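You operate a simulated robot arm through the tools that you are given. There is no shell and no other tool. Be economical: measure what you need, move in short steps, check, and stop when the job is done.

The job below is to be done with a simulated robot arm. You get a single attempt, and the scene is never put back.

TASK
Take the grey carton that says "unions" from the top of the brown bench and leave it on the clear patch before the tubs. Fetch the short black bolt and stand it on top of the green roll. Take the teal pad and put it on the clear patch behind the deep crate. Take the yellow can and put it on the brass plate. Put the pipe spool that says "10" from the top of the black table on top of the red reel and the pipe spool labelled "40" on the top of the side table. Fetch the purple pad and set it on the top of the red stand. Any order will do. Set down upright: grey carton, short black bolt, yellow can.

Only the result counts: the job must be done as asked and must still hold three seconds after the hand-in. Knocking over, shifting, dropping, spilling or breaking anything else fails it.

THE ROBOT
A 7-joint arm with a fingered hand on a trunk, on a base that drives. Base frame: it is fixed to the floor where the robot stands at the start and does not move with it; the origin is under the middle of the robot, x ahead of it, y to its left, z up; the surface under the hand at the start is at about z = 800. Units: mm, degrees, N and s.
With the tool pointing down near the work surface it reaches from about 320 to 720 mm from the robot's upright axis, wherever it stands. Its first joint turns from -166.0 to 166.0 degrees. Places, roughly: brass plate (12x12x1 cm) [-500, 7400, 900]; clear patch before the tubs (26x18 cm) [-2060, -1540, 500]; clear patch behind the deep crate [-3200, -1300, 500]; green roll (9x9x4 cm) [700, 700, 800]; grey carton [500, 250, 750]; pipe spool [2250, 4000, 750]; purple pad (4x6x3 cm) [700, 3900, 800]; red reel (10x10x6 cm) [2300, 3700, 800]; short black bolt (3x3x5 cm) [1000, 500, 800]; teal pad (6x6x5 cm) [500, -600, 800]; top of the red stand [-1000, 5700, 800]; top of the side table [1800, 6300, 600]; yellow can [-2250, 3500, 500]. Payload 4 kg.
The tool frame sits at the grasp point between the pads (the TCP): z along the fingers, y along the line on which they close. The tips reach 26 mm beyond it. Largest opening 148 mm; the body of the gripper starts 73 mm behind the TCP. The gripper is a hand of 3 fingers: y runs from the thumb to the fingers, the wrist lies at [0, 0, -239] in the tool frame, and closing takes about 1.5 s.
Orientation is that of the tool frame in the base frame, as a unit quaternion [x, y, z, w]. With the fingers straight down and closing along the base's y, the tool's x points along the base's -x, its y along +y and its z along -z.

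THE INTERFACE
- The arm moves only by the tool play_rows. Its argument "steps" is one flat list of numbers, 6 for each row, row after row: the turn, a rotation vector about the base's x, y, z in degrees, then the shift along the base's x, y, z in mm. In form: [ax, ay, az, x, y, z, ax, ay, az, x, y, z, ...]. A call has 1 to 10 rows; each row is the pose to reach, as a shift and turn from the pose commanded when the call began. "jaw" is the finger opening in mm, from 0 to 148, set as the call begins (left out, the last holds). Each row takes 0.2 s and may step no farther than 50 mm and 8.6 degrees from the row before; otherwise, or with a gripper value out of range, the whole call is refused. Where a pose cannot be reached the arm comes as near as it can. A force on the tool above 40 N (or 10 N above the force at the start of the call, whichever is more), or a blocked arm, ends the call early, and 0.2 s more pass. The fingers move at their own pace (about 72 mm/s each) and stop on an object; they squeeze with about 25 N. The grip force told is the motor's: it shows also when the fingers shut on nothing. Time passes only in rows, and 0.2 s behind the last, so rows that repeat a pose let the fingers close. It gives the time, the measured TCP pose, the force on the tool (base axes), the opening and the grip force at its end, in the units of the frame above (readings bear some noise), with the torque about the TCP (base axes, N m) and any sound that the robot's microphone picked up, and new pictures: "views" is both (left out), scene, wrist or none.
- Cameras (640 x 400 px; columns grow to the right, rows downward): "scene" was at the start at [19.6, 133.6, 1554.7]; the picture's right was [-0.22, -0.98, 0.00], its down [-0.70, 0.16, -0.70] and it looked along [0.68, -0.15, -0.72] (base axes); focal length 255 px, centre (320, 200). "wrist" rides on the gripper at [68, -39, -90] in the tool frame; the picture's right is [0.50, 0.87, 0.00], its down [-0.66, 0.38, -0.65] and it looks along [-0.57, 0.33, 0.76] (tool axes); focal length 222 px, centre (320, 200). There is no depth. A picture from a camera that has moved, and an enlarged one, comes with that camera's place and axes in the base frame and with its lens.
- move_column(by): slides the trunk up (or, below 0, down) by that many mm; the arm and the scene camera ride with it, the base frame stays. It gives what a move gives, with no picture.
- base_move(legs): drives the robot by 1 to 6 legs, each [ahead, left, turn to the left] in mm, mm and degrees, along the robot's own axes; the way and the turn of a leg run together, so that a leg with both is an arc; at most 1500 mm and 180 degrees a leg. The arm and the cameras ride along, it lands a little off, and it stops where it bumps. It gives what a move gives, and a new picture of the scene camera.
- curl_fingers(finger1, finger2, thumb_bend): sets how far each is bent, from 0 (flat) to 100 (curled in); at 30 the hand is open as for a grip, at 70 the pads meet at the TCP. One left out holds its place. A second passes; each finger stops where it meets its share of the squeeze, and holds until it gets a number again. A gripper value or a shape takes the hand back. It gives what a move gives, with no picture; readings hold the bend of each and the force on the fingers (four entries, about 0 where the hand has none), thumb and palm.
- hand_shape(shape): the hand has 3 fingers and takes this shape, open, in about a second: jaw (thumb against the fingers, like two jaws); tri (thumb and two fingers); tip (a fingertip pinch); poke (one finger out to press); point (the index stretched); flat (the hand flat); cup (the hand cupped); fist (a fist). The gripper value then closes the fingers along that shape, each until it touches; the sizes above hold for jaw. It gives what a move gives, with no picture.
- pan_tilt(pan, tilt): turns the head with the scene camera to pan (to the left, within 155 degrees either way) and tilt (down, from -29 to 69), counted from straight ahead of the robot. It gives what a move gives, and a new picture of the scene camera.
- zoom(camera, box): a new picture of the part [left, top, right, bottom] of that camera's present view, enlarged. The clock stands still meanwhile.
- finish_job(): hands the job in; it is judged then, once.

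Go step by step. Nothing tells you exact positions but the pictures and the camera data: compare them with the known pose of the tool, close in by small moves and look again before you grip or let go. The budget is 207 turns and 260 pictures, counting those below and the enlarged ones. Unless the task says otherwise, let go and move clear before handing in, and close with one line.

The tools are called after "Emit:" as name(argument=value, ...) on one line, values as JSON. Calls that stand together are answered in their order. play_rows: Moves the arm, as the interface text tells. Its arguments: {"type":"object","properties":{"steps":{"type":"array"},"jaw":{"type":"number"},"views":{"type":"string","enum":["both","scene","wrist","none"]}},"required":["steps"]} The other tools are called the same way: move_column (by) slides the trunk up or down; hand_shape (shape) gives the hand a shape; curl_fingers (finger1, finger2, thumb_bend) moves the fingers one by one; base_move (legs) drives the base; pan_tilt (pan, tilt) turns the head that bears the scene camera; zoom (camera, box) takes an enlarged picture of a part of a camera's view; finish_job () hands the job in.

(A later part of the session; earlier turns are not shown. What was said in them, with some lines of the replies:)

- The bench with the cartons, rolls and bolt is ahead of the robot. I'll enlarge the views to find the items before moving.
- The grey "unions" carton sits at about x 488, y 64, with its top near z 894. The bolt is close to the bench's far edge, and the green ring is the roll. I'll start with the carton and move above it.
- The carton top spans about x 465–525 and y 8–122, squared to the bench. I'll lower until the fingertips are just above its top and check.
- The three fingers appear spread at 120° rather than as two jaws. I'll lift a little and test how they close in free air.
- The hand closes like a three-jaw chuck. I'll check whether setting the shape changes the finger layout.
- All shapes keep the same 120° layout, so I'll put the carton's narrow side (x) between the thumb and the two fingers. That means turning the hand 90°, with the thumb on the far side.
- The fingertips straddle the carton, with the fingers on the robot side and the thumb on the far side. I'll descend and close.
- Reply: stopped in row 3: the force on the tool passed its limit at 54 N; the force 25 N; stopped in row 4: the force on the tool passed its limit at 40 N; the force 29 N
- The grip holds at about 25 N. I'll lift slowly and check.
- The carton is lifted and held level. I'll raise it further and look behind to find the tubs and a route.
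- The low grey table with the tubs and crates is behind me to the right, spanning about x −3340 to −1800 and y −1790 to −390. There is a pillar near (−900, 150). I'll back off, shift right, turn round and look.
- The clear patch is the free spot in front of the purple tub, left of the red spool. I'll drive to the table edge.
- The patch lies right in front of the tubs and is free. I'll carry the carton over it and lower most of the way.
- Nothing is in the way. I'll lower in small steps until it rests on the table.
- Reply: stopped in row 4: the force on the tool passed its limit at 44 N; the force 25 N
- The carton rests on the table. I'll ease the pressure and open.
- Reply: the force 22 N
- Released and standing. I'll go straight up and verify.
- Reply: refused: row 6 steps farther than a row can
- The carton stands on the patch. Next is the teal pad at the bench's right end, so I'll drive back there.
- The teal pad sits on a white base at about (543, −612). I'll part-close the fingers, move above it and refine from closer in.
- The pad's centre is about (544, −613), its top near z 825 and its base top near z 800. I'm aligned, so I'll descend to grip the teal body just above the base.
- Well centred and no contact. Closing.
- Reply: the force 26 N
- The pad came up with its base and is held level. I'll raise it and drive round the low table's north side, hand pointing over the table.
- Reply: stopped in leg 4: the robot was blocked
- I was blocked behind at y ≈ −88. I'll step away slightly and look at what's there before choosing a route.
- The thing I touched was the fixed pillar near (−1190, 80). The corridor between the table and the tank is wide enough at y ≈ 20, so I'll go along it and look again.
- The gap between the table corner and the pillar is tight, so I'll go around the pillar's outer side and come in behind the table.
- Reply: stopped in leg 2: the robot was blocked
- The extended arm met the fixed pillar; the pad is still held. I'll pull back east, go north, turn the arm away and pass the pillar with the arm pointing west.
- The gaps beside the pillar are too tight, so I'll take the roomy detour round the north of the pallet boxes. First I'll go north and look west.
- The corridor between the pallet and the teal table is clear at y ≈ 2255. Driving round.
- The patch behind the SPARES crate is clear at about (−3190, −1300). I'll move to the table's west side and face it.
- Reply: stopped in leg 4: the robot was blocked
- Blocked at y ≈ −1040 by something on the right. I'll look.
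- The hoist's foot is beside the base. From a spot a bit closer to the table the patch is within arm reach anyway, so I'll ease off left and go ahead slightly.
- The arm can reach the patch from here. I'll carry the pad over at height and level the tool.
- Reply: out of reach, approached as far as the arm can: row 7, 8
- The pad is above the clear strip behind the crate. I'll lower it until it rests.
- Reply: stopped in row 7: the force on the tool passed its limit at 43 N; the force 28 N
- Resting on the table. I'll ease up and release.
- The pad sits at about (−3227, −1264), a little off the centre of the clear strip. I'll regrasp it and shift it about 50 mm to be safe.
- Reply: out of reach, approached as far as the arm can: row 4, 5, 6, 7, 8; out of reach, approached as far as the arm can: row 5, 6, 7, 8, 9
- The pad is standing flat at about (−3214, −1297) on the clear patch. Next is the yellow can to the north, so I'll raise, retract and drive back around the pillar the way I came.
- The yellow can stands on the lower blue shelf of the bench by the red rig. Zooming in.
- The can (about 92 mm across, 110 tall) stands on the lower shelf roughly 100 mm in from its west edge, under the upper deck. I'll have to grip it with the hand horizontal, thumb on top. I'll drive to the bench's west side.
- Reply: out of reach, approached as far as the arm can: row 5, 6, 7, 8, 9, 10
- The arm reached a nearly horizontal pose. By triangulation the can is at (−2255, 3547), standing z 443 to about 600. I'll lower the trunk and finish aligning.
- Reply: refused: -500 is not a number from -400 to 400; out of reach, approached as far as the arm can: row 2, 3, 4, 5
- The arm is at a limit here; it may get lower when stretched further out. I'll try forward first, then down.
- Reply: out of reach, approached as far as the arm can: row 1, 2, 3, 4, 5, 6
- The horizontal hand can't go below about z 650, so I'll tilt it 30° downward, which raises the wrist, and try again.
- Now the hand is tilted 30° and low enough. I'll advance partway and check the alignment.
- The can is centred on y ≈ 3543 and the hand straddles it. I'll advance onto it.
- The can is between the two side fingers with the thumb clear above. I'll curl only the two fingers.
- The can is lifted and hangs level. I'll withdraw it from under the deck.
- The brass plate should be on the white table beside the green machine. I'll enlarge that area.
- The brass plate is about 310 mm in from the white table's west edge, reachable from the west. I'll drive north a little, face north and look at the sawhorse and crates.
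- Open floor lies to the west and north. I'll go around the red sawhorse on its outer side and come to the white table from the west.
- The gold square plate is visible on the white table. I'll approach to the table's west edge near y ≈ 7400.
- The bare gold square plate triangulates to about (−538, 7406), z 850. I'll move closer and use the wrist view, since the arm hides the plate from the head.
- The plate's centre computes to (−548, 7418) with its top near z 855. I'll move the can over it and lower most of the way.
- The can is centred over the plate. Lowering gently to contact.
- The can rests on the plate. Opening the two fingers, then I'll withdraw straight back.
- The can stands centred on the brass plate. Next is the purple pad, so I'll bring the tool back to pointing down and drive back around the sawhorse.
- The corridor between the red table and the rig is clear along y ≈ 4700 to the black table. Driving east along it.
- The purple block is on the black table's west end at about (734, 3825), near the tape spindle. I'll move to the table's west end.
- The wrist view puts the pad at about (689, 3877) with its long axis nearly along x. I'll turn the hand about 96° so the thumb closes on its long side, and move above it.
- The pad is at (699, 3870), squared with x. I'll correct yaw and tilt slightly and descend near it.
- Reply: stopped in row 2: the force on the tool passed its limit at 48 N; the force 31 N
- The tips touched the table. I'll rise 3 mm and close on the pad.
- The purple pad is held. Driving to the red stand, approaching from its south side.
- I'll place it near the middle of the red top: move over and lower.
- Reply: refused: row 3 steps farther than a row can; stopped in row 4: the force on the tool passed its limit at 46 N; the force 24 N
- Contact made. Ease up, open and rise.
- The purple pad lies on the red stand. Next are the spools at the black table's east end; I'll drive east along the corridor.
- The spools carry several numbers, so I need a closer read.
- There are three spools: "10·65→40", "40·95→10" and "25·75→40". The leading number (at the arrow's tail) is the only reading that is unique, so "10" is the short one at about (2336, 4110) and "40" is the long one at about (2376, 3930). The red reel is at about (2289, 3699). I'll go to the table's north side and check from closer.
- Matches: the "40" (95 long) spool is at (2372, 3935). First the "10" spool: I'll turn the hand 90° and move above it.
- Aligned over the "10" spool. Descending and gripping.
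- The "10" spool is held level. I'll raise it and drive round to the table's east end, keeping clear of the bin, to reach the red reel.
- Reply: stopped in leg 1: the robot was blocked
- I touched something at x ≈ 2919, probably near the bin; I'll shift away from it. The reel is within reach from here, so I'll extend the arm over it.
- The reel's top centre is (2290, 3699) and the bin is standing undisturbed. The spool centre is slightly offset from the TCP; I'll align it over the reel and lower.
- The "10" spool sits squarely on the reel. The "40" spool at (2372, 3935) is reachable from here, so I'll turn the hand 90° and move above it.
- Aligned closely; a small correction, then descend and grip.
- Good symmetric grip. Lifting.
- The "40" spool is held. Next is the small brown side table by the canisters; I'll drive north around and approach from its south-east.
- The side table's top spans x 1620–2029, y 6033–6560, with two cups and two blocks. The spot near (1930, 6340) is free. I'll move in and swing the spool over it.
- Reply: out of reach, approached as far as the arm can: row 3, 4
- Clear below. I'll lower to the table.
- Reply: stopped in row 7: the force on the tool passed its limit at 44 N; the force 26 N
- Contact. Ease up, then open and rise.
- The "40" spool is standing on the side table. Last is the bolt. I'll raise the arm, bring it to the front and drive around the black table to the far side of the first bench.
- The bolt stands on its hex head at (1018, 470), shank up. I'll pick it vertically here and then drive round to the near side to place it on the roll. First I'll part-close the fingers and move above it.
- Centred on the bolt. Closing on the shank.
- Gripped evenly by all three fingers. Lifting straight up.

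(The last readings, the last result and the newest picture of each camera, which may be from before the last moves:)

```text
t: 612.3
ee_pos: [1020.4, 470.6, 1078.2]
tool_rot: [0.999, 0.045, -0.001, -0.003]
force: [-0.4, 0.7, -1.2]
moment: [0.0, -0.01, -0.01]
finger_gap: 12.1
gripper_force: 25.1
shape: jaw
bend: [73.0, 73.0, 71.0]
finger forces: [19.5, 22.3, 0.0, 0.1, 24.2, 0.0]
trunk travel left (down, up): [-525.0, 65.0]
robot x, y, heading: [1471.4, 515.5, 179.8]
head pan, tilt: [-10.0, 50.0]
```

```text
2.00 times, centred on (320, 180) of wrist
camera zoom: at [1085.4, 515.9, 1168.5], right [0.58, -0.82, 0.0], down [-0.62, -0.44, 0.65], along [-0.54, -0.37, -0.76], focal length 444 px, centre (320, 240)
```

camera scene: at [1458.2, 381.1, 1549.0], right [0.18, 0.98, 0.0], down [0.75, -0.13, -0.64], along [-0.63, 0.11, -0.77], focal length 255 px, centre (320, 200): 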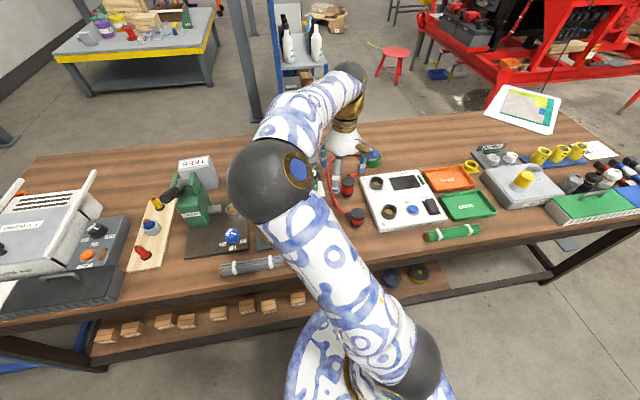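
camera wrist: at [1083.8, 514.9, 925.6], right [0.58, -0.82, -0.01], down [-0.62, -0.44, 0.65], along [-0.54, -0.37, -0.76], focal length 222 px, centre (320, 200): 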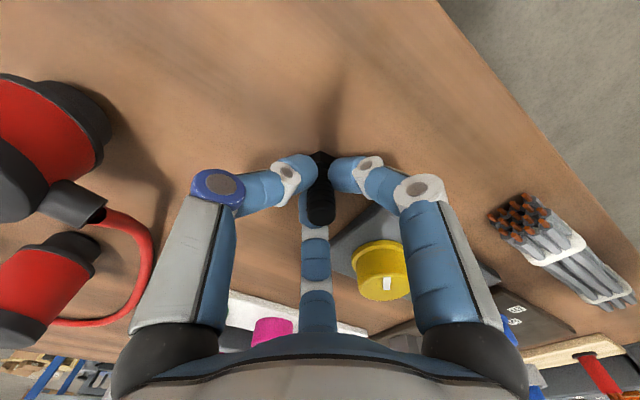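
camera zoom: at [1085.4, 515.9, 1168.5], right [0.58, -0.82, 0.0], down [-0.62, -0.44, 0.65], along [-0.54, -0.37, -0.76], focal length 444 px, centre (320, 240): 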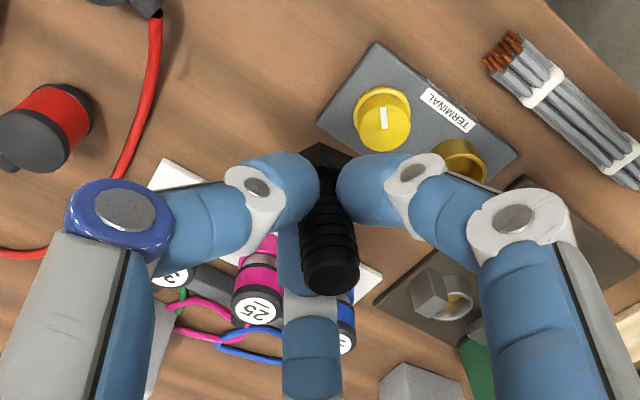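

The bolt is held upright. I'll drive around the bench's south end to its near side.

Emit:
base_move(legs=[[-150, 0, 0], [0, 1050, 0], [0, 1050, 0], [1500, 0, 0], [270, 0, 0], [0, 0, 180]])

Emit:
base_move(legs=[[0, 1200, 0], [0, 1150, 0]])

Emit:
pan_tilt(pan=10, tilt=50)

```text
t: 639.6
ee_pos: [325.8, -1568.4, 1078.5]
tool_rot: [-0.068, 0.998, -0.002, 0.001]
force: [0.5, -0.1, 0.1]
moment: [-0.03, 0.0, 0.02]
finger_gap: 12.3
gripper_force: 24.9
shape: jaw
bend: [73.0, 73.0, 71.0]
finger forces: [19.2, 22.1, 0.0, 0.0, 23.6, 0.0]
trunk travel left (down, up): [-525.0, 65.0]
robot x, y, heading: [-131.1, -1637.0, 2.2]
head pan, tilt: [-10.0, 50.0]
camera scene: at [-114.4, -1496.5, 1548.9], right [-0.13, -0.99, 0.0], down [-0.76, 0.1, -0.64], along [0.64, -0.09, -0.77], focal length 255 px, centre (320, 200)
```

scene: 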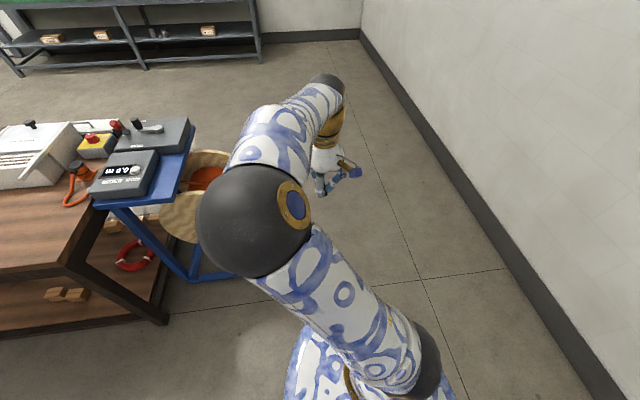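

```text
t: 648.8
ee_pos: [277.5, 279.5, 1079.9]
tool_rot: [-0.058, 0.998, -0.003, 0.002]
force: [0.2, 0.9, -0.8]
moment: [-0.06, 0.01, 0.04]
finger_gap: 12.1
gripper_force: 25.5
shape: jaw
bend: [73.0, 73.0, 71.0]
finger forces: [19.4, 22.1, 0.1, 0.0, 23.5, 0.0]
trunk travel left (down, up): [-525.0, 65.0]
robot x, y, heading: [-168.6, 217.9, 1.0]
head pan, tilt: [-10.0, 50.0]
stopped in leg 2: the robot was blocked; the commanded pose is now the measured one
camera scene: at [-161.2, 361.1, 1549.2], right [-0.15, -0.99, 0.0], down [-0.75, 0.11, -0.65], along [0.64, -0.1, -0.76], focal length 255 px, centre (320, 200)
```

scene: 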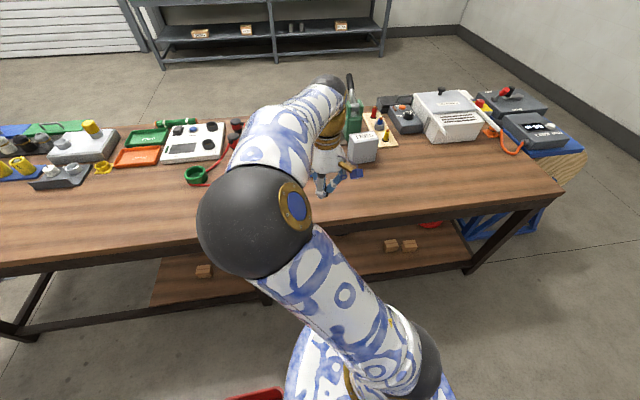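

```text
t: 649.6
ee_pos: [282.1, 277.5, 1077.8]
tool_rot: [-0.057, 0.998, -0.001, 0.002]
force: [-0.7, 0.2, -0.4]
moment: [-0.01, 0.03, 0.0]
finger_gap: 12.2
gripper_force: 24.9
shape: jaw
bend: [73.0, 73.0, 71.0]
finger forces: [19.4, 22.2, 0.0, 0.0, 23.6, 0.0]
trunk travel left (down, up): [-525.0, 65.0]
robot x, y, heading: [-171.8, 219.0, 1.1]
head pan, tilt: [10.0, 50.0]
camera scene: at [-156.7, 386.1, 1548.9], right [0.2, -0.98, 0.0], down [-0.75, -0.15, -0.64], along [0.63, 0.13, -0.77], focal length 255 px, centre (320, 200)
```

scene: 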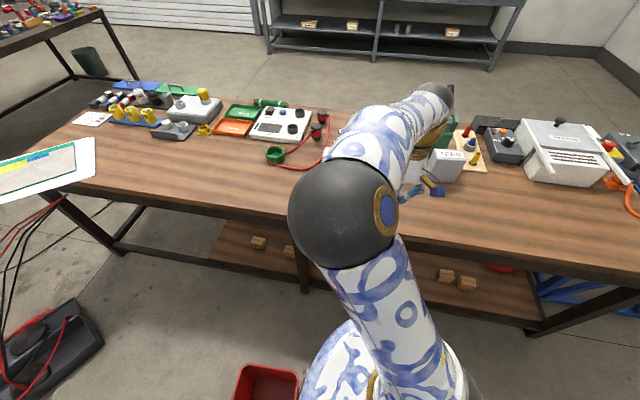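

A red box on the floor to my left blocked the way. I'll move off it slightly and look down at it.

Emit:
base_move(legs=[[0, -40, -1.0]])

Emit:
pan_tilt(pan=60, tilt=60)

```text
t: 650.5
ee_pos: [283.2, 228.4, 1077.3]
tool_rot: [-0.049, 0.999, -0.002, 0.002]
force: [0.9, 0.6, -0.2]
moment: [0.03, -0.03, -0.02]
finger_gap: 11.8
gripper_force: 25.6
shape: jaw
bend: [73.0, 73.0, 71.0]
finger forces: [19.4, 22.1, 0.0, 0.1, 23.5, 0.0]
trunk travel left (down, up): [-525.0, 65.0]
robot x, y, heading: [-169.0, 179.3, 0.5]
head pan, tilt: [10.0, 50.0]
camera scene: at [-153.6, 344.2, 1549.0], right [0.18, -0.98, 0.0], down [-0.75, -0.14, -0.64], along [0.63, 0.12, -0.77], focal length 255 px, centre (320, 200)
```

scene: 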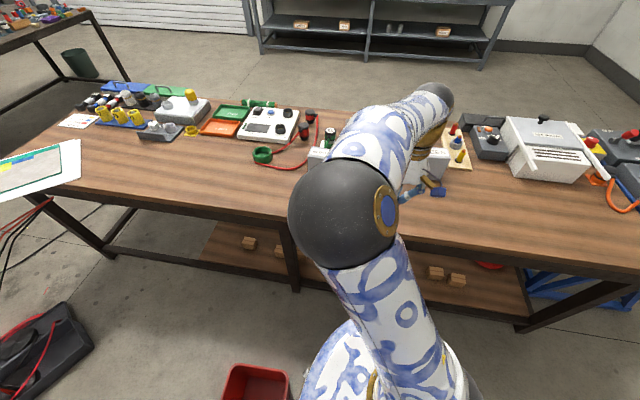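

```text
t: 651.7
ee_pos: [284.0, 229.4, 1079.6]
tool_rot: [-0.049, 0.999, -0.002, 0.001]
force: [-1.0, -0.2, -0.5]
moment: [-0.01, -0.01, 0.01]
finger_gap: 11.9
gripper_force: 25.1
shape: jaw
bend: [73.0, 73.0, 71.0]
finger forces: [19.5, 22.1, 0.0, 0.0, 23.5, 0.1]
trunk travel left (down, up): [-525.0, 65.0]
robot x, y, heading: [-165.6, 178.8, 0.1]
head pan, tilt: [60.0, 60.0]
camera scene: at [-196.3, 389.0, 1536.4], right [0.87, -0.5, 0.0], down [-0.43, -0.75, -0.5], along [0.25, 0.43, -0.87], focal length 255 px, centre (320, 200)
```

scene: 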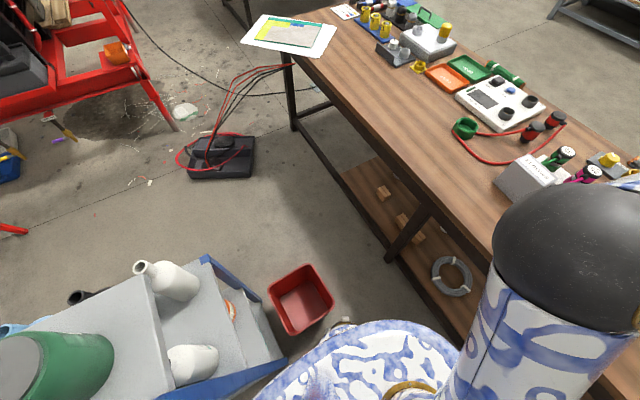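

The red box is where it was, but it blocks access to the roll from this side. I'll return to the far side of the bench, line up with the roll and reach it straight ahead from there.

Emit:
base_move(legs=[[0, -1200, 0], [0, -580, 0], [1500, 0, 0], [350, 0, 0], [0, 0, 180]])

Emit:
base_move(legs=[[0, -1200, 0], [0, -1170, 0]])

Emit:
pan_tilt(pan=15, tilt=45)

```text
t: 677.1
ee_pos: [1265.5, -1642.5, 1079.2]
tool_rot: [0.999, 0.054, -0.002, -0.002]
force: [0.1, 0.3, -0.1]
moment: [-0.02, 0.0, 0.01]
finger_gap: 11.7
gripper_force: 24.8
shape: jaw
bend: [73.0, 73.0, 71.0]
finger forces: [18.7, 22.2, 0.0, 0.0, 22.9, 0.1]
trunk travel left (down, up): [-525.0, 65.0]
robot x, y, heading: [1715.9, -1586.7, -178.9]
head pan, tilt: [60.0, 60.0]
camera scene: at [1748.0, -1795.8, 1536.4], right [-0.87, 0.48, 0.0], down [0.42, 0.76, -0.5], along [-0.24, -0.44, -0.87], focal length 255 px, centre (320, 200)
```

scene: 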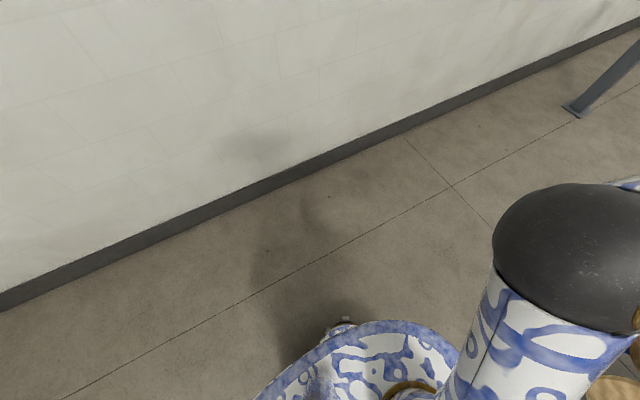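

```text
t: 688.7
ee_pos: [1210.6, 709.2, 1078.7]
tool_rot: [0.998, 0.059, -0.002, -0.001]
force: [-0.9, 0.1, -0.5]
moment: [0.0, -0.04, 0.01]
finger_gap: 12.1
gripper_force: 25.3
shape: jaw
bend: [73.0, 73.0, 71.0]
finger forces: [18.7, 22.0, 0.1, 0.0, 23.0, 0.1]
trunk travel left (down, up): [-525.0, 65.0]
robot x, y, heading: [1662.6, 764.4, -178.5]
head pan, tilt: [60.0, 60.0]
camera scene: at [1694.7, 558.1, 1536.4], right [-0.88, 0.48, 0.0], down [0.41, 0.76, -0.5], along [-0.24, -0.44, -0.87], focal length 255 px, centre (320, 200)
```

scene: 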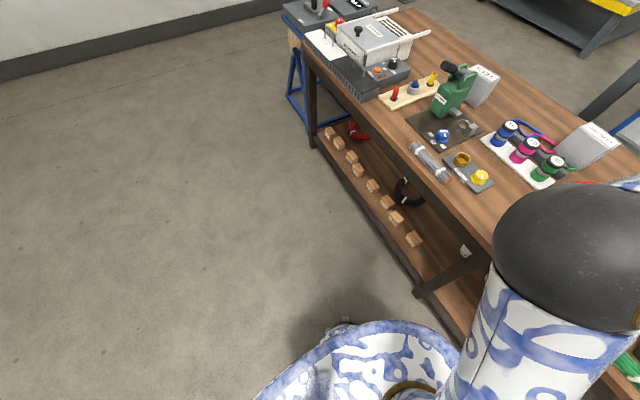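

```text
t: 689.8
ee_pos: [1210.7, 708.4, 1078.4]
tool_rot: [0.998, 0.059, -0.002, -0.001]
force: [-0.4, 0.0, 0.3]
moment: [0.0, -0.01, -0.01]
finger_gap: 12.1
gripper_force: 25.6
shape: jaw
bend: [73.0, 73.0, 71.0]
finger forces: [18.7, 22.0, 0.0, 0.1, 22.9, 0.0]
trunk travel left (down, up): [-525.0, 65.0]
robot x, y, heading: [1659.2, 765.8, -178.9]
head pan, tilt: [15.0, 45.0]
camera scene: at [1648.7, 593.5, 1555.8], right [-0.28, 0.96, 0.0], down [0.68, 0.2, -0.71], along [-0.68, -0.2, -0.71], focal length 255 px, centre (320, 200)
```

scene: 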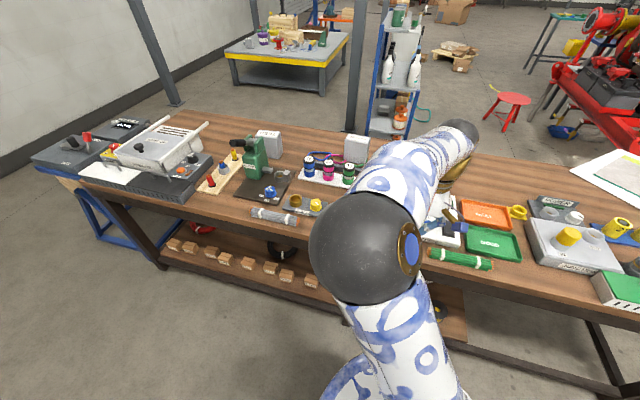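

I'm lined up with the roll. I'll ease forward toward the bench edge.

Emit:
base_move(legs=[[200, 0, -1.1], [55, 0, 0]])

Emit:
zoom(camera="scene", box=[330, 60, 570, 260])

```text
t: 692.0
ee_pos: [954.4, 716.5, 1077.3]
tool_rot: [0.999, 0.047, -0.001, -0.002]
force: [0.4, 0.5, -0.3]
moment: [0.0, 0.01, 0.06]
finger_gap: 12.0
gripper_force: 25.0
shape: jaw
bend: [73.0, 73.0, 71.0]
finger forces: [18.8, 21.9, 0.0, 0.1, 22.8, 0.1]
trunk travel left (down, up): [-525.0, 65.0]
robot x, y, heading: [1410.0, 764.9, -179.6]
head pan, tilt: [15.0, 45.0]
camera scene: at [1390.6, 591.3, 1555.8], right [-0.26, 0.97, 0.0], down [0.68, 0.18, -0.71], along [-0.68, -0.18, -0.71], focal length 255 px, centre (320, 200)
```

scene: 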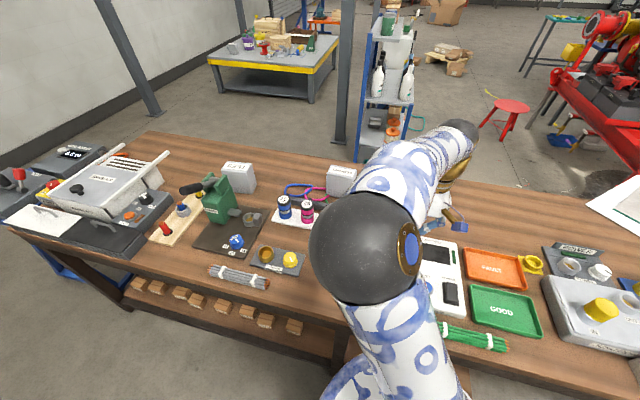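

```text
2.00 times, centred on (450, 160) of scene
camera zoom: at [1390.6, 591.3, 1555.8], right [-0.26, 0.97, 0.0], down [0.68, 0.18, -0.71], along [-0.68, -0.18, -0.71], focal length 510 px, centre (60, 280)
```

zoom: 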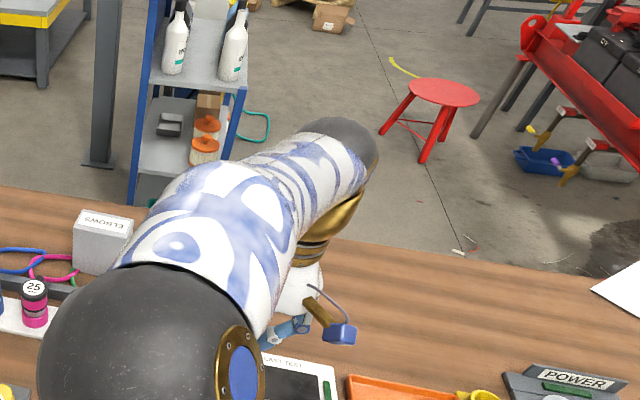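

Emit:
base_move(legs=[[25, 0, -0.4]])

Emit:
play_rows(steps=[0, 0, 0, -45, 5, -10, 0, 0, 0, -90, 10, -20, 0, 0, 0, -135, 15, -30, 0, 0, 0, -175, 20, -50, 0, 0, 0, -205, 25, -75, 0, 0, 0, -205, 25, -100], views="wrist")

```text
t: 692.8
ee_pos: [929.8, 719.3, 1078.9]
tool_rot: [0.999, 0.044, -0.003, -0.002]
force: [-1.4, -0.1, -0.7]
moment: [0.01, -0.02, -0.03]
finger_gap: 12.0
gripper_force: 25.3
shape: jaw
bend: [73.0, 73.0, 71.0]
finger forces: [18.9, 22.0, 0.1, 0.0, 23.0, 0.0]
trunk travel left (down, up): [-525.0, 65.0]
robot x, y, heading: [1385.6, 766.0, 179.8]
head pan, tilt: [15.0, 45.0]
camera scene: at [1364.3, 591.5, 1555.8], right [-0.25, 0.97, 0.0], down [0.68, 0.18, -0.71], along [-0.68, -0.18, -0.71], focal length 255 px, centre (320, 200)
```

scene: 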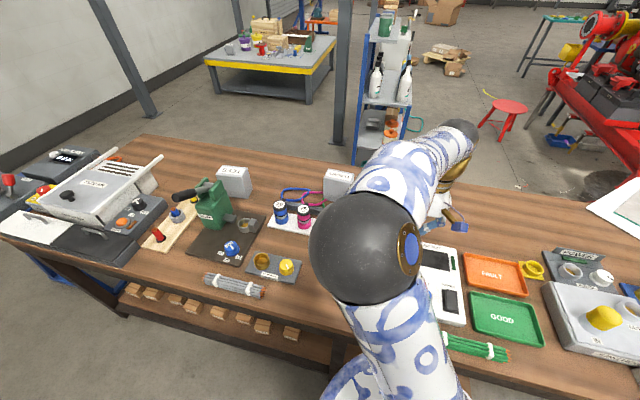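

```text
t: 694.2
ee_pos: [725.3, 744.7, 976.8]
tool_rot: [0.999, 0.042, -0.002, -0.002]
force: [0.3, 0.3, -0.2]
moment: [-0.02, -0.02, 0.02]
finger_gap: 11.9
gripper_force: 25.1
shape: jaw
bend: [73.0, 73.0, 71.0]
finger forces: [19.1, 22.0, 0.0, 0.0, 21.0, 0.1]
trunk travel left (down, up): [-525.0, 65.0]
robot x, y, heading: [1383.6, 763.7, 179.9]
head pan, tilt: [15.0, 45.0]
camera wrist: at [790.3, 789.1, 1067.4], right [0.57, -0.82, 0.0], down [-0.62, -0.44, 0.65], along [-0.54, -0.37, -0.76], focal length 222 px, centre (320, 200)
```

wrist: 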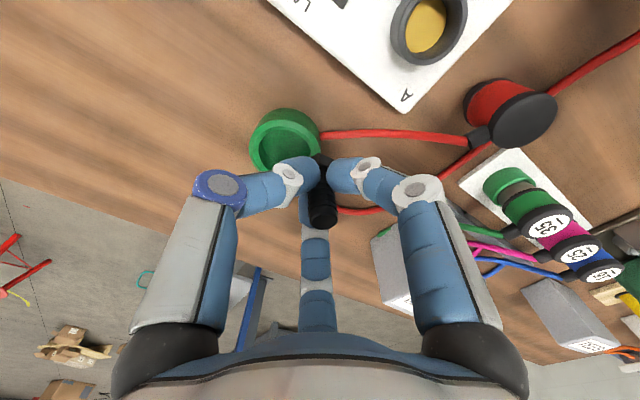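

Emit:
zoom(camera="wrist", box=[225, 90, 345, 190])

```text
4.00 times, centred on (285, 140) of wrist
camera zoom: at [790.3, 789.1, 1067.4], right [0.57, -0.82, 0.0], down [-0.62, -0.44, 0.65], along [-0.54, -0.37, -0.76], focal length 888 px, centre (460, 440)
```

zoom: 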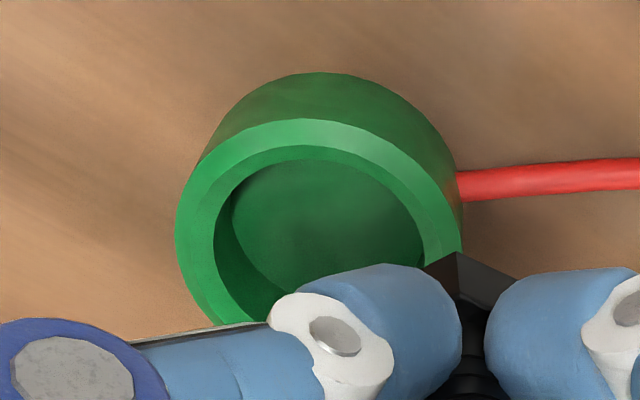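

The green roll is a shallow dish-shaped ring with a flat recessed centre, at about (664, 753). I'll move the bolt over its centre and check reach.

Emit:
play_rows(steps=[0, 0, 0, -20, 3, -20, 0, 0, 0, -40, 6, -45, 0, 0, 0, -61, 8, -70, 0, 0, 0, -61, 8, -77], views="wrist")

```text
t: 695.2
ee_pos: [663.6, 752.1, 900.2]
tool_rot: [0.999, 0.043, -0.002, -0.002]
force: [0.1, -0.6, -0.7]
moment: [-0.01, -0.01, -0.02]
finger_gap: 11.8
gripper_force: 24.8
shape: jaw
bend: [73.0, 73.0, 71.0]
finger forces: [19.1, 22.0, 0.0, 0.0, 20.4, 0.0]
trunk travel left (down, up): [-525.0, 65.0]
robot x, y, heading: [1382.9, 760.9, 179.6]
head pan, tilt: [15.0, 45.0]
camera wrist: at [729.5, 797.0, 990.6], right [0.57, -0.82, 0.0], down [-0.62, -0.44, 0.66], along [-0.54, -0.37, -0.76], focal length 222 px, centre (320, 200)
```

wrist: 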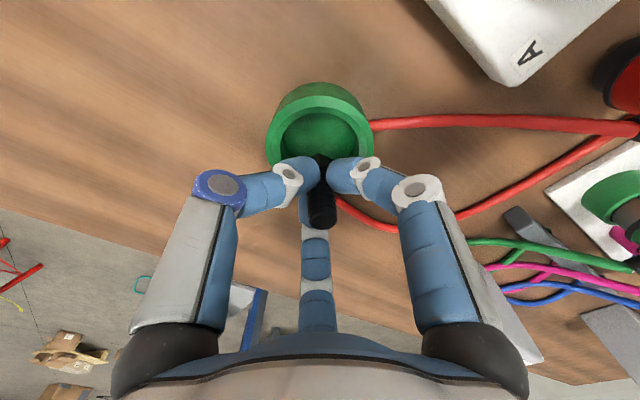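

In reach and centred to within a few millimetres. I'll lower close to the dish.

Emit:
play_rows(steps=[0, 0, 0, -3, -2, -10, 0, 0, 0, -3, -2, -18, 0, 0, 0, -3, -2, -24, 0, 0, 0, -3, -2, -24], views="wrist")

Emit:
zoom(camera="wrist", box=[240, 80, 400, 240])

```text
t: 696.2
ee_pos: [661.6, 749.5, 876.7]
tool_rot: [0.999, 0.043, -0.002, -0.002]
force: [1.0, 0.5, -0.4]
moment: [-0.01, -0.03, 0.02]
finger_gap: 11.8
gripper_force: 25.3
shape: jaw
bend: [73.0, 73.0, 71.0]
finger forces: [19.3, 22.0, 0.1, 0.0, 20.2, 0.0]
trunk travel left (down, up): [-525.0, 65.0]
robot x, y, heading: [1382.3, 763.8, 179.8]
head pan, tilt: [15.0, 45.0]
camera wrist: at [726.2, 794.5, 966.2], right [0.57, -0.82, -0.01], down [-0.62, -0.44, 0.65], along [-0.54, -0.37, -0.76], focal length 222 px, centre (320, 200)
```

wrist: 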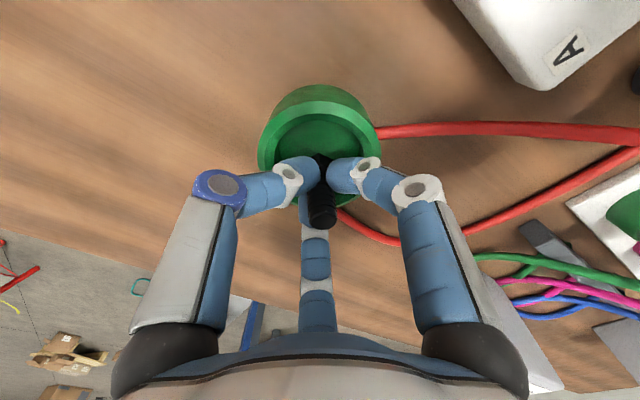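

```text
2.50 times, centred on (320, 160) of wrist
camera zoom: at [726.2, 794.5, 966.2], right [0.57, -0.82, -0.01], down [-0.62, -0.44, 0.65], along [-0.54, -0.37, -0.76], focal length 555 px, centre (320, 300)
```

zoom: 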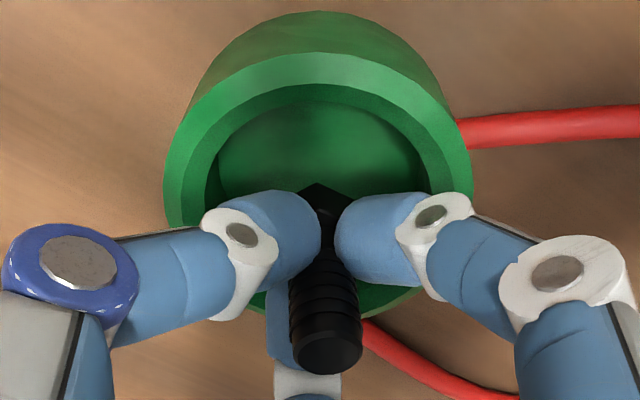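

Emit:
play_rows(steps=[0, 0, 0, 1, 2, -3, 0, 0, 0, 1, 2, -6, 0, 0, 0, 1, 2, -9, 0, 0, 0, 1, 2, -12, 0, 0, 0, 1, 2, -14, 0, 0, 0, 1, 2, -16, 0, 0, 0, 1, 2, -18, 0, 0, 0, 1, 2, -20], views="none")

```text
t: 698.0
ee_pos: [662.8, 752.5, 856.6]
tool_rot: [0.999, 0.044, -0.002, -0.002]
force: [1.2, 0.2, -0.3]
moment: [-0.02, 0.0, -0.01]
finger_gap: 11.5
gripper_force: 25.0
shape: jaw
bend: [73.0, 73.0, 71.0]
finger forces: [19.3, 22.0, 0.0, 0.0, 20.2, 0.0]
trunk travel left (down, up): [-525.0, 65.0]
robot x, y, heading: [1381.9, 765.3, 179.9]
head pan, tilt: [15.0, 45.0]
```

Emit:
play_rows(steps=[0, 0, 0, 0, 0, -2, 0, 0, 0, 0, 0, -4, 0, 0, 0, 0, 0, -6, 0, 0, 0, 0, 0, -8, 0, 0, 0, 0, 0, -10], views="none")

Emit:
zoom(camera="wrist", box=[240, 80, 400, 240])

```text
t: 699.2
ee_pos: [662.8, 752.1, 847.5]
tool_rot: [0.999, 0.044, -0.002, -0.001]
force: [-0.7, 0.8, 3.8]
moment: [-0.03, -0.06, 0.01]
finger_gap: 11.9
gripper_force: 24.4
shape: jaw
bend: [73.0, 73.0, 71.0]
finger forces: [23.8, 21.9, 0.1, 0.0, 20.8, 0.0]
trunk travel left (down, up): [-525.0, 65.0]
robot x, y, heading: [1381.2, 760.5, 179.8]
head pan, tilt: [15.0, 45.0]
```

```text
2.50 times, centred on (320, 160) of wrist
camera zoom: at [728.2, 797.0, 937.6], right [0.57, -0.82, -0.01], down [-0.62, -0.44, 0.66], along [-0.54, -0.37, -0.76], focal length 555 px, centre (320, 300)
```

zoom: 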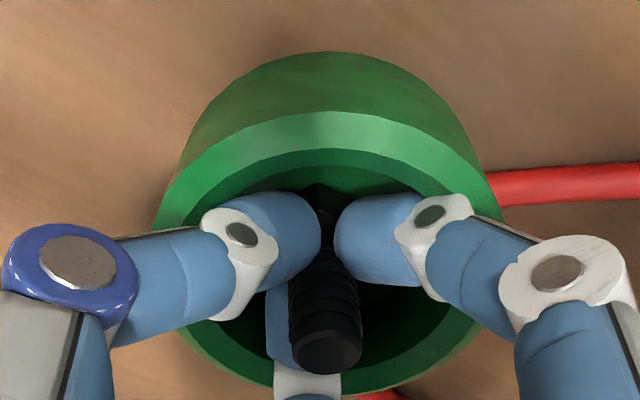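

Emit:
play_rows(steps=[0, 0, 0, 0, 0, -1, 0, 0, 0, 0, 0, -2, 0, 0, 0, 0, 0, -2], views="none")

```text
t: 700.0
ee_pos: [662.2, 752.9, 846.5]
tool_rot: [0.999, 0.044, -0.003, -0.001]
force: [-0.9, -0.6, 17.5]
moment: [-0.26, -0.3, -0.01]
finger_gap: 12.3
gripper_force: 25.4
shape: jaw
bend: [73.0, 73.0, 71.0]
finger forces: [38.2, 25.4, 0.0, 0.1, 21.2, 0.1]
trunk travel left (down, up): [-525.0, 65.0]
robot x, y, heading: [1383.3, 767.5, 179.7]
head pan, tilt: [15.0, 45.0]
```

Firm contact with the dish floor. I'll ease off, open only slightly inside the dish, then rise straight up.

Emit:
play_rows(steps=[0, 0, 0, 0, 0, 1, 0, 0, 0, 0, 0, 2], views="none")

Emit:
play_rows(steps=[0, 0, 0, 0, 0, 0, 0, 0, 0, 0, 0, 0, 0, 0, 0, 0, 0, 0, 0, 0, 0, 0, 0, 0], jaw=28, views="wrist")

```text
t: 700.6
ee_pos: [661.7, 751.9, 847.7]
tool_rot: [0.999, 0.043, -0.002, -0.001]
force: [0.1, -0.7, 8.3]
moment: [-0.15, -0.16, -0.01]
finger_gap: 12.2
gripper_force: 25.0
shape: jaw
bend: [73.0, 73.0, 71.0]
finger forces: [27.7, 25.0, 0.1, 0.1, 21.0, 0.0]
trunk travel left (down, up): [-525.0, 65.0]
robot x, y, heading: [1383.0, 765.1, 180.0]
head pan, tilt: [15.0, 45.0]
```

```text
t: 701.6
ee_pos: [661.7, 752.2, 848.8]
tool_rot: [0.999, 0.043, -0.002, -0.003]
force: [-2.6, -2.8, 10.8]
moment: [-0.12, -0.02, 0.0]
finger_gap: 24.4
gripper_force: 0.1
shape: jaw
bend: [77.0, 76.0, 72.0]
finger forces: [7.3, 5.5, 0.0, 0.1, 6.8, 0.0]
trunk travel left (down, up): [-525.0, 65.0]
robot x, y, heading: [1388.5, 762.3, 179.8]
head pan, tilt: [15.0, 45.0]
camera wrist: at [727.8, 796.9, 938.0], right [0.57, -0.82, -0.01], down [-0.62, -0.44, 0.66], along [-0.54, -0.37, -0.75], focal length 222 px, centre (320, 200)
```

wrist: 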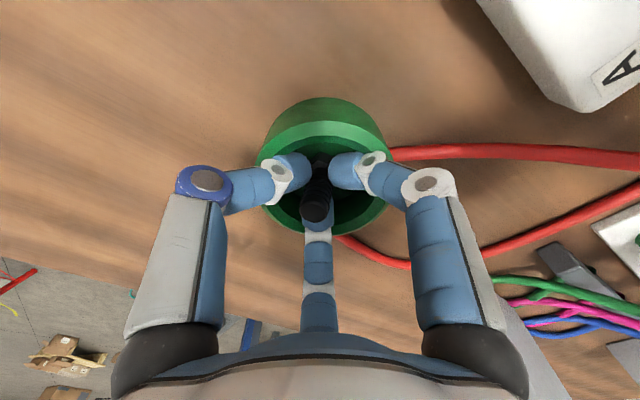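

The fingers are now free of the shank but lightly touch the dish wall; I'll close a hair and then lift slowly.

Emit:
play_rows(steps=[0, 0, 0, 0, 0, 0, 0, 0, 0, 0, 0, 0, 0, 0, 0, 0, 0, 0], jaw=20, views="none")

```text
t: 702.4
ee_pos: [662.6, 752.9, 847.0]
tool_rot: [0.999, 0.043, -0.002, -0.002]
force: [0.7, -1.5, 3.6]
moment: [-0.07, -0.06, -0.01]
finger_gap: 17.5
gripper_force: 24.7
shape: jaw
bend: [75.0, 75.0, 71.0]
finger forces: [23.4, 23.4, 0.1, 0.1, 19.4, 0.0]
trunk travel left (down, up): [-525.0, 65.0]
robot x, y, heading: [1384.9, 764.4, 179.7]
head pan, tilt: [15.0, 45.0]
```

Emit:
play_rows(steps=[0, 0, 0, 0, 0, 0, 0, 0, 0, 0, 0, 0, 0, 0, 0, 0, 0, 1], jaw=23, views="none")

Emit:
zoom(camera="wrist", box=[240, 80, 400, 240])

```text
t: 703.2
ee_pos: [662.4, 752.2, 850.2]
tool_rot: [0.999, 0.044, -0.003, -0.002]
force: [-1.2, -1.7, 5.8]
moment: [-0.01, -0.01, -0.01]
finger_gap: 21.2
gripper_force: 0.0
shape: jaw
bend: [75.0, 75.0, 71.0]
finger forces: [4.5, 2.9, 0.0, 0.0, 4.0, 0.1]
trunk travel left (down, up): [-525.0, 65.0]
robot x, y, heading: [1384.9, 763.1, 179.5]
head pan, tilt: [15.0, 45.0]
```

```text
2.50 times, centred on (320, 160) of wrist
camera zoom: at [727.9, 797.3, 938.7], right [0.57, -0.82, -0.01], down [-0.62, -0.44, 0.66], along [-0.54, -0.37, -0.76], focal length 555 px, centre (320, 300)
```

zoom: 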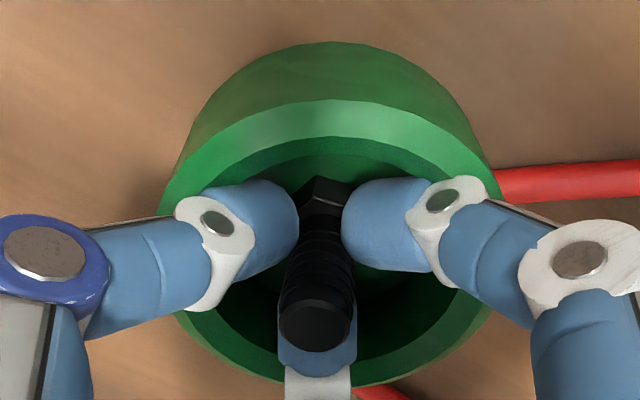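

Emit:
play_rows(steps=[0, 0, 0, 0, 0, 1, 0, 0, 0, 0, 0, 2, 0, 0, 0, 0, 0, 4, 0, 0, 0, 0, 0, 6], views="none")

Emit:
zoom(camera="wrist", box=[240, 80, 400, 240])

```text
t: 704.2
ee_pos: [662.7, 751.6, 854.5]
tool_rot: [0.999, 0.044, -0.002, -0.002]
force: [0.1, 0.0, 0.9]
moment: [0.04, 0.01, 0.0]
finger_gap: 22.8
gripper_force: 0.1
shape: jaw
bend: [75.0, 75.0, 70.0]
finger forces: [0.1, 0.0, 0.1, 0.1, 0.3, 0.0]
trunk travel left (down, up): [-525.0, 65.0]
robot x, y, heading: [1383.2, 761.1, 179.6]
head pan, tilt: [15.0, 45.0]
```

```text
2.50 times, centred on (320, 160) of wrist
camera zoom: at [728.4, 797.2, 943.9], right [0.57, -0.82, -0.01], down [-0.62, -0.44, 0.65], along [-0.54, -0.37, -0.76], focal length 555 px, centre (320, 300)
```

zoom: 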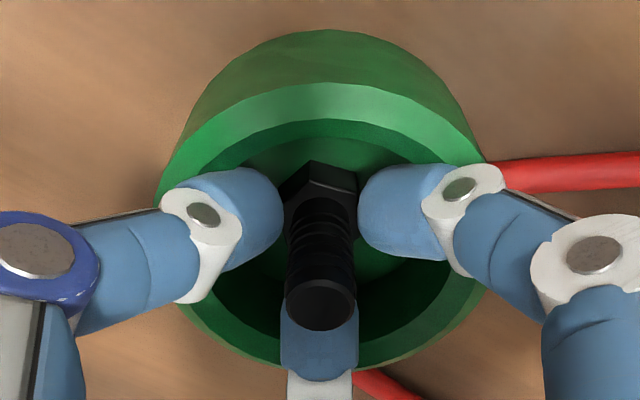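

No contact forces now and the bolt stands on its own. Rising straight up while opening a bit.

Emit:
play_rows(steps=[0, 0, 0, 0, 0, 6, 0, 0, 0, 0, 0, 14, 0, 0, 0, 0, 0, 24, 0, 0, 0, 0, 0, 40, 0, 0, 0, 0, 0, 65, 0, 0, 0, 0, 0, 100, 0, 0, 0, 0, 0, 140], jaw=30, views="wrist")

Emit:
zoom(camera="wrist", box=[240, 50, 400, 210])

```text
t: 705.8
ee_pos: [674.6, 752.8, 983.5]
tool_rot: [0.999, 0.044, -0.001, -0.002]
force: [-0.3, 0.2, 0.4]
moment: [0.0, -0.01, 0.03]
finger_gap: 29.8
gripper_force: 0.0
shape: jaw
bend: [75.0, 75.0, 70.0]
finger forces: [0.0, 0.0, 0.0, 0.0, 0.0, 0.0]
out of reach, approached as far as the arm can: row 6, 7
trunk travel left (down, up): [-525.0, 65.0]
robot x, y, heading: [1386.3, 761.4, 179.7]
head pan, tilt: [15.0, 45.0]
camera wrist: at [739.2, 798.3, 1073.5], right [0.57, -0.82, -0.01], down [-0.62, -0.44, 0.65], along [-0.54, -0.37, -0.76], focal length 222 px, centre (320, 200)
```

wrist: 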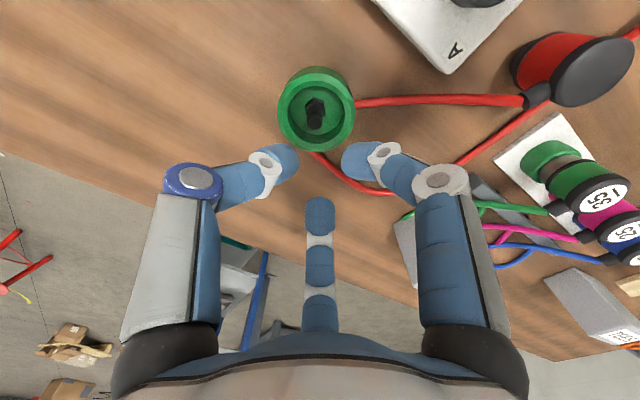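

```text
2.50 times, centred on (320, 130) of wrist
camera zoom: at [739.2, 798.3, 1073.5], right [0.57, -0.82, -0.01], down [-0.62, -0.44, 0.65], along [-0.54, -0.37, -0.76], focal length 555 px, centre (320, 375)
```

zoom: 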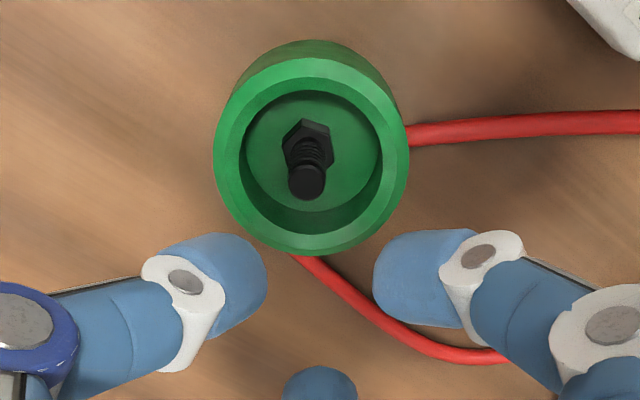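

The bolt stands upright in the centre of the green roll. I'll draw the hand back clear and hand in.

Emit:
play_rows(steps=[0, 0, 0, 40, 0, 20, 0, 0, 0, 80, 0, 40, 0, 0, 0, 120, -5, 60, 0, 0, 0, 160, -10, 80], views="wrist")

```text
t: 706.8
ee_pos: [708.8, 737.4, 1094.7]
tool_rot: [0.999, 0.044, -0.001, -0.001]
force: [-0.2, 0.2, 0.2]
moment: [-0.01, 0.02, 0.01]
finger_gap: 29.9
gripper_force: 0.0
shape: jaw
bend: [75.0, 75.0, 70.0]
finger forces: [0.1, 0.1, 0.1, 0.1, 0.0, 0.0]
out of reach, approached as far as the arm can: row 1, 2, 3, 4
trunk travel left (down, up): [-525.0, 65.0]
robot x, y, heading: [1384.7, 760.4, 180.1]
head pan, tilt: [15.0, 45.0]
camera wrist: at [774.1, 782.3, 1184.4], right [0.57, -0.82, 0.0], down [-0.62, -0.44, 0.65], along [-0.54, -0.37, -0.76], focal length 222 px, centre (320, 200)
```

wrist: 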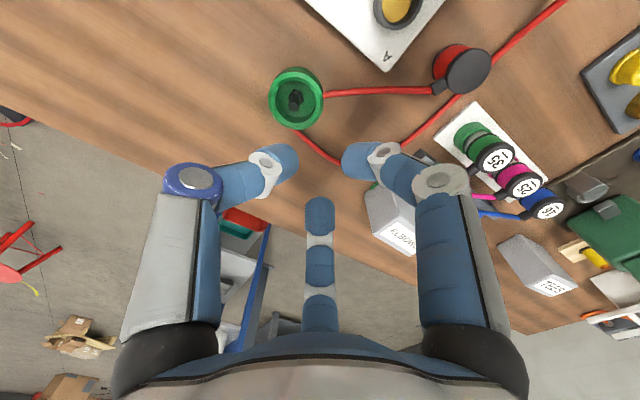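

The hand is clear of everything and all seven items are placed, so I'm handing in.

Emit:
finish_job()

```text
The job is handed in.
```

I placed all seven items and handed the job in, but which spools count as "10" and "40" was my own reading: each spool carries several numbers, and I used the first one on each label.
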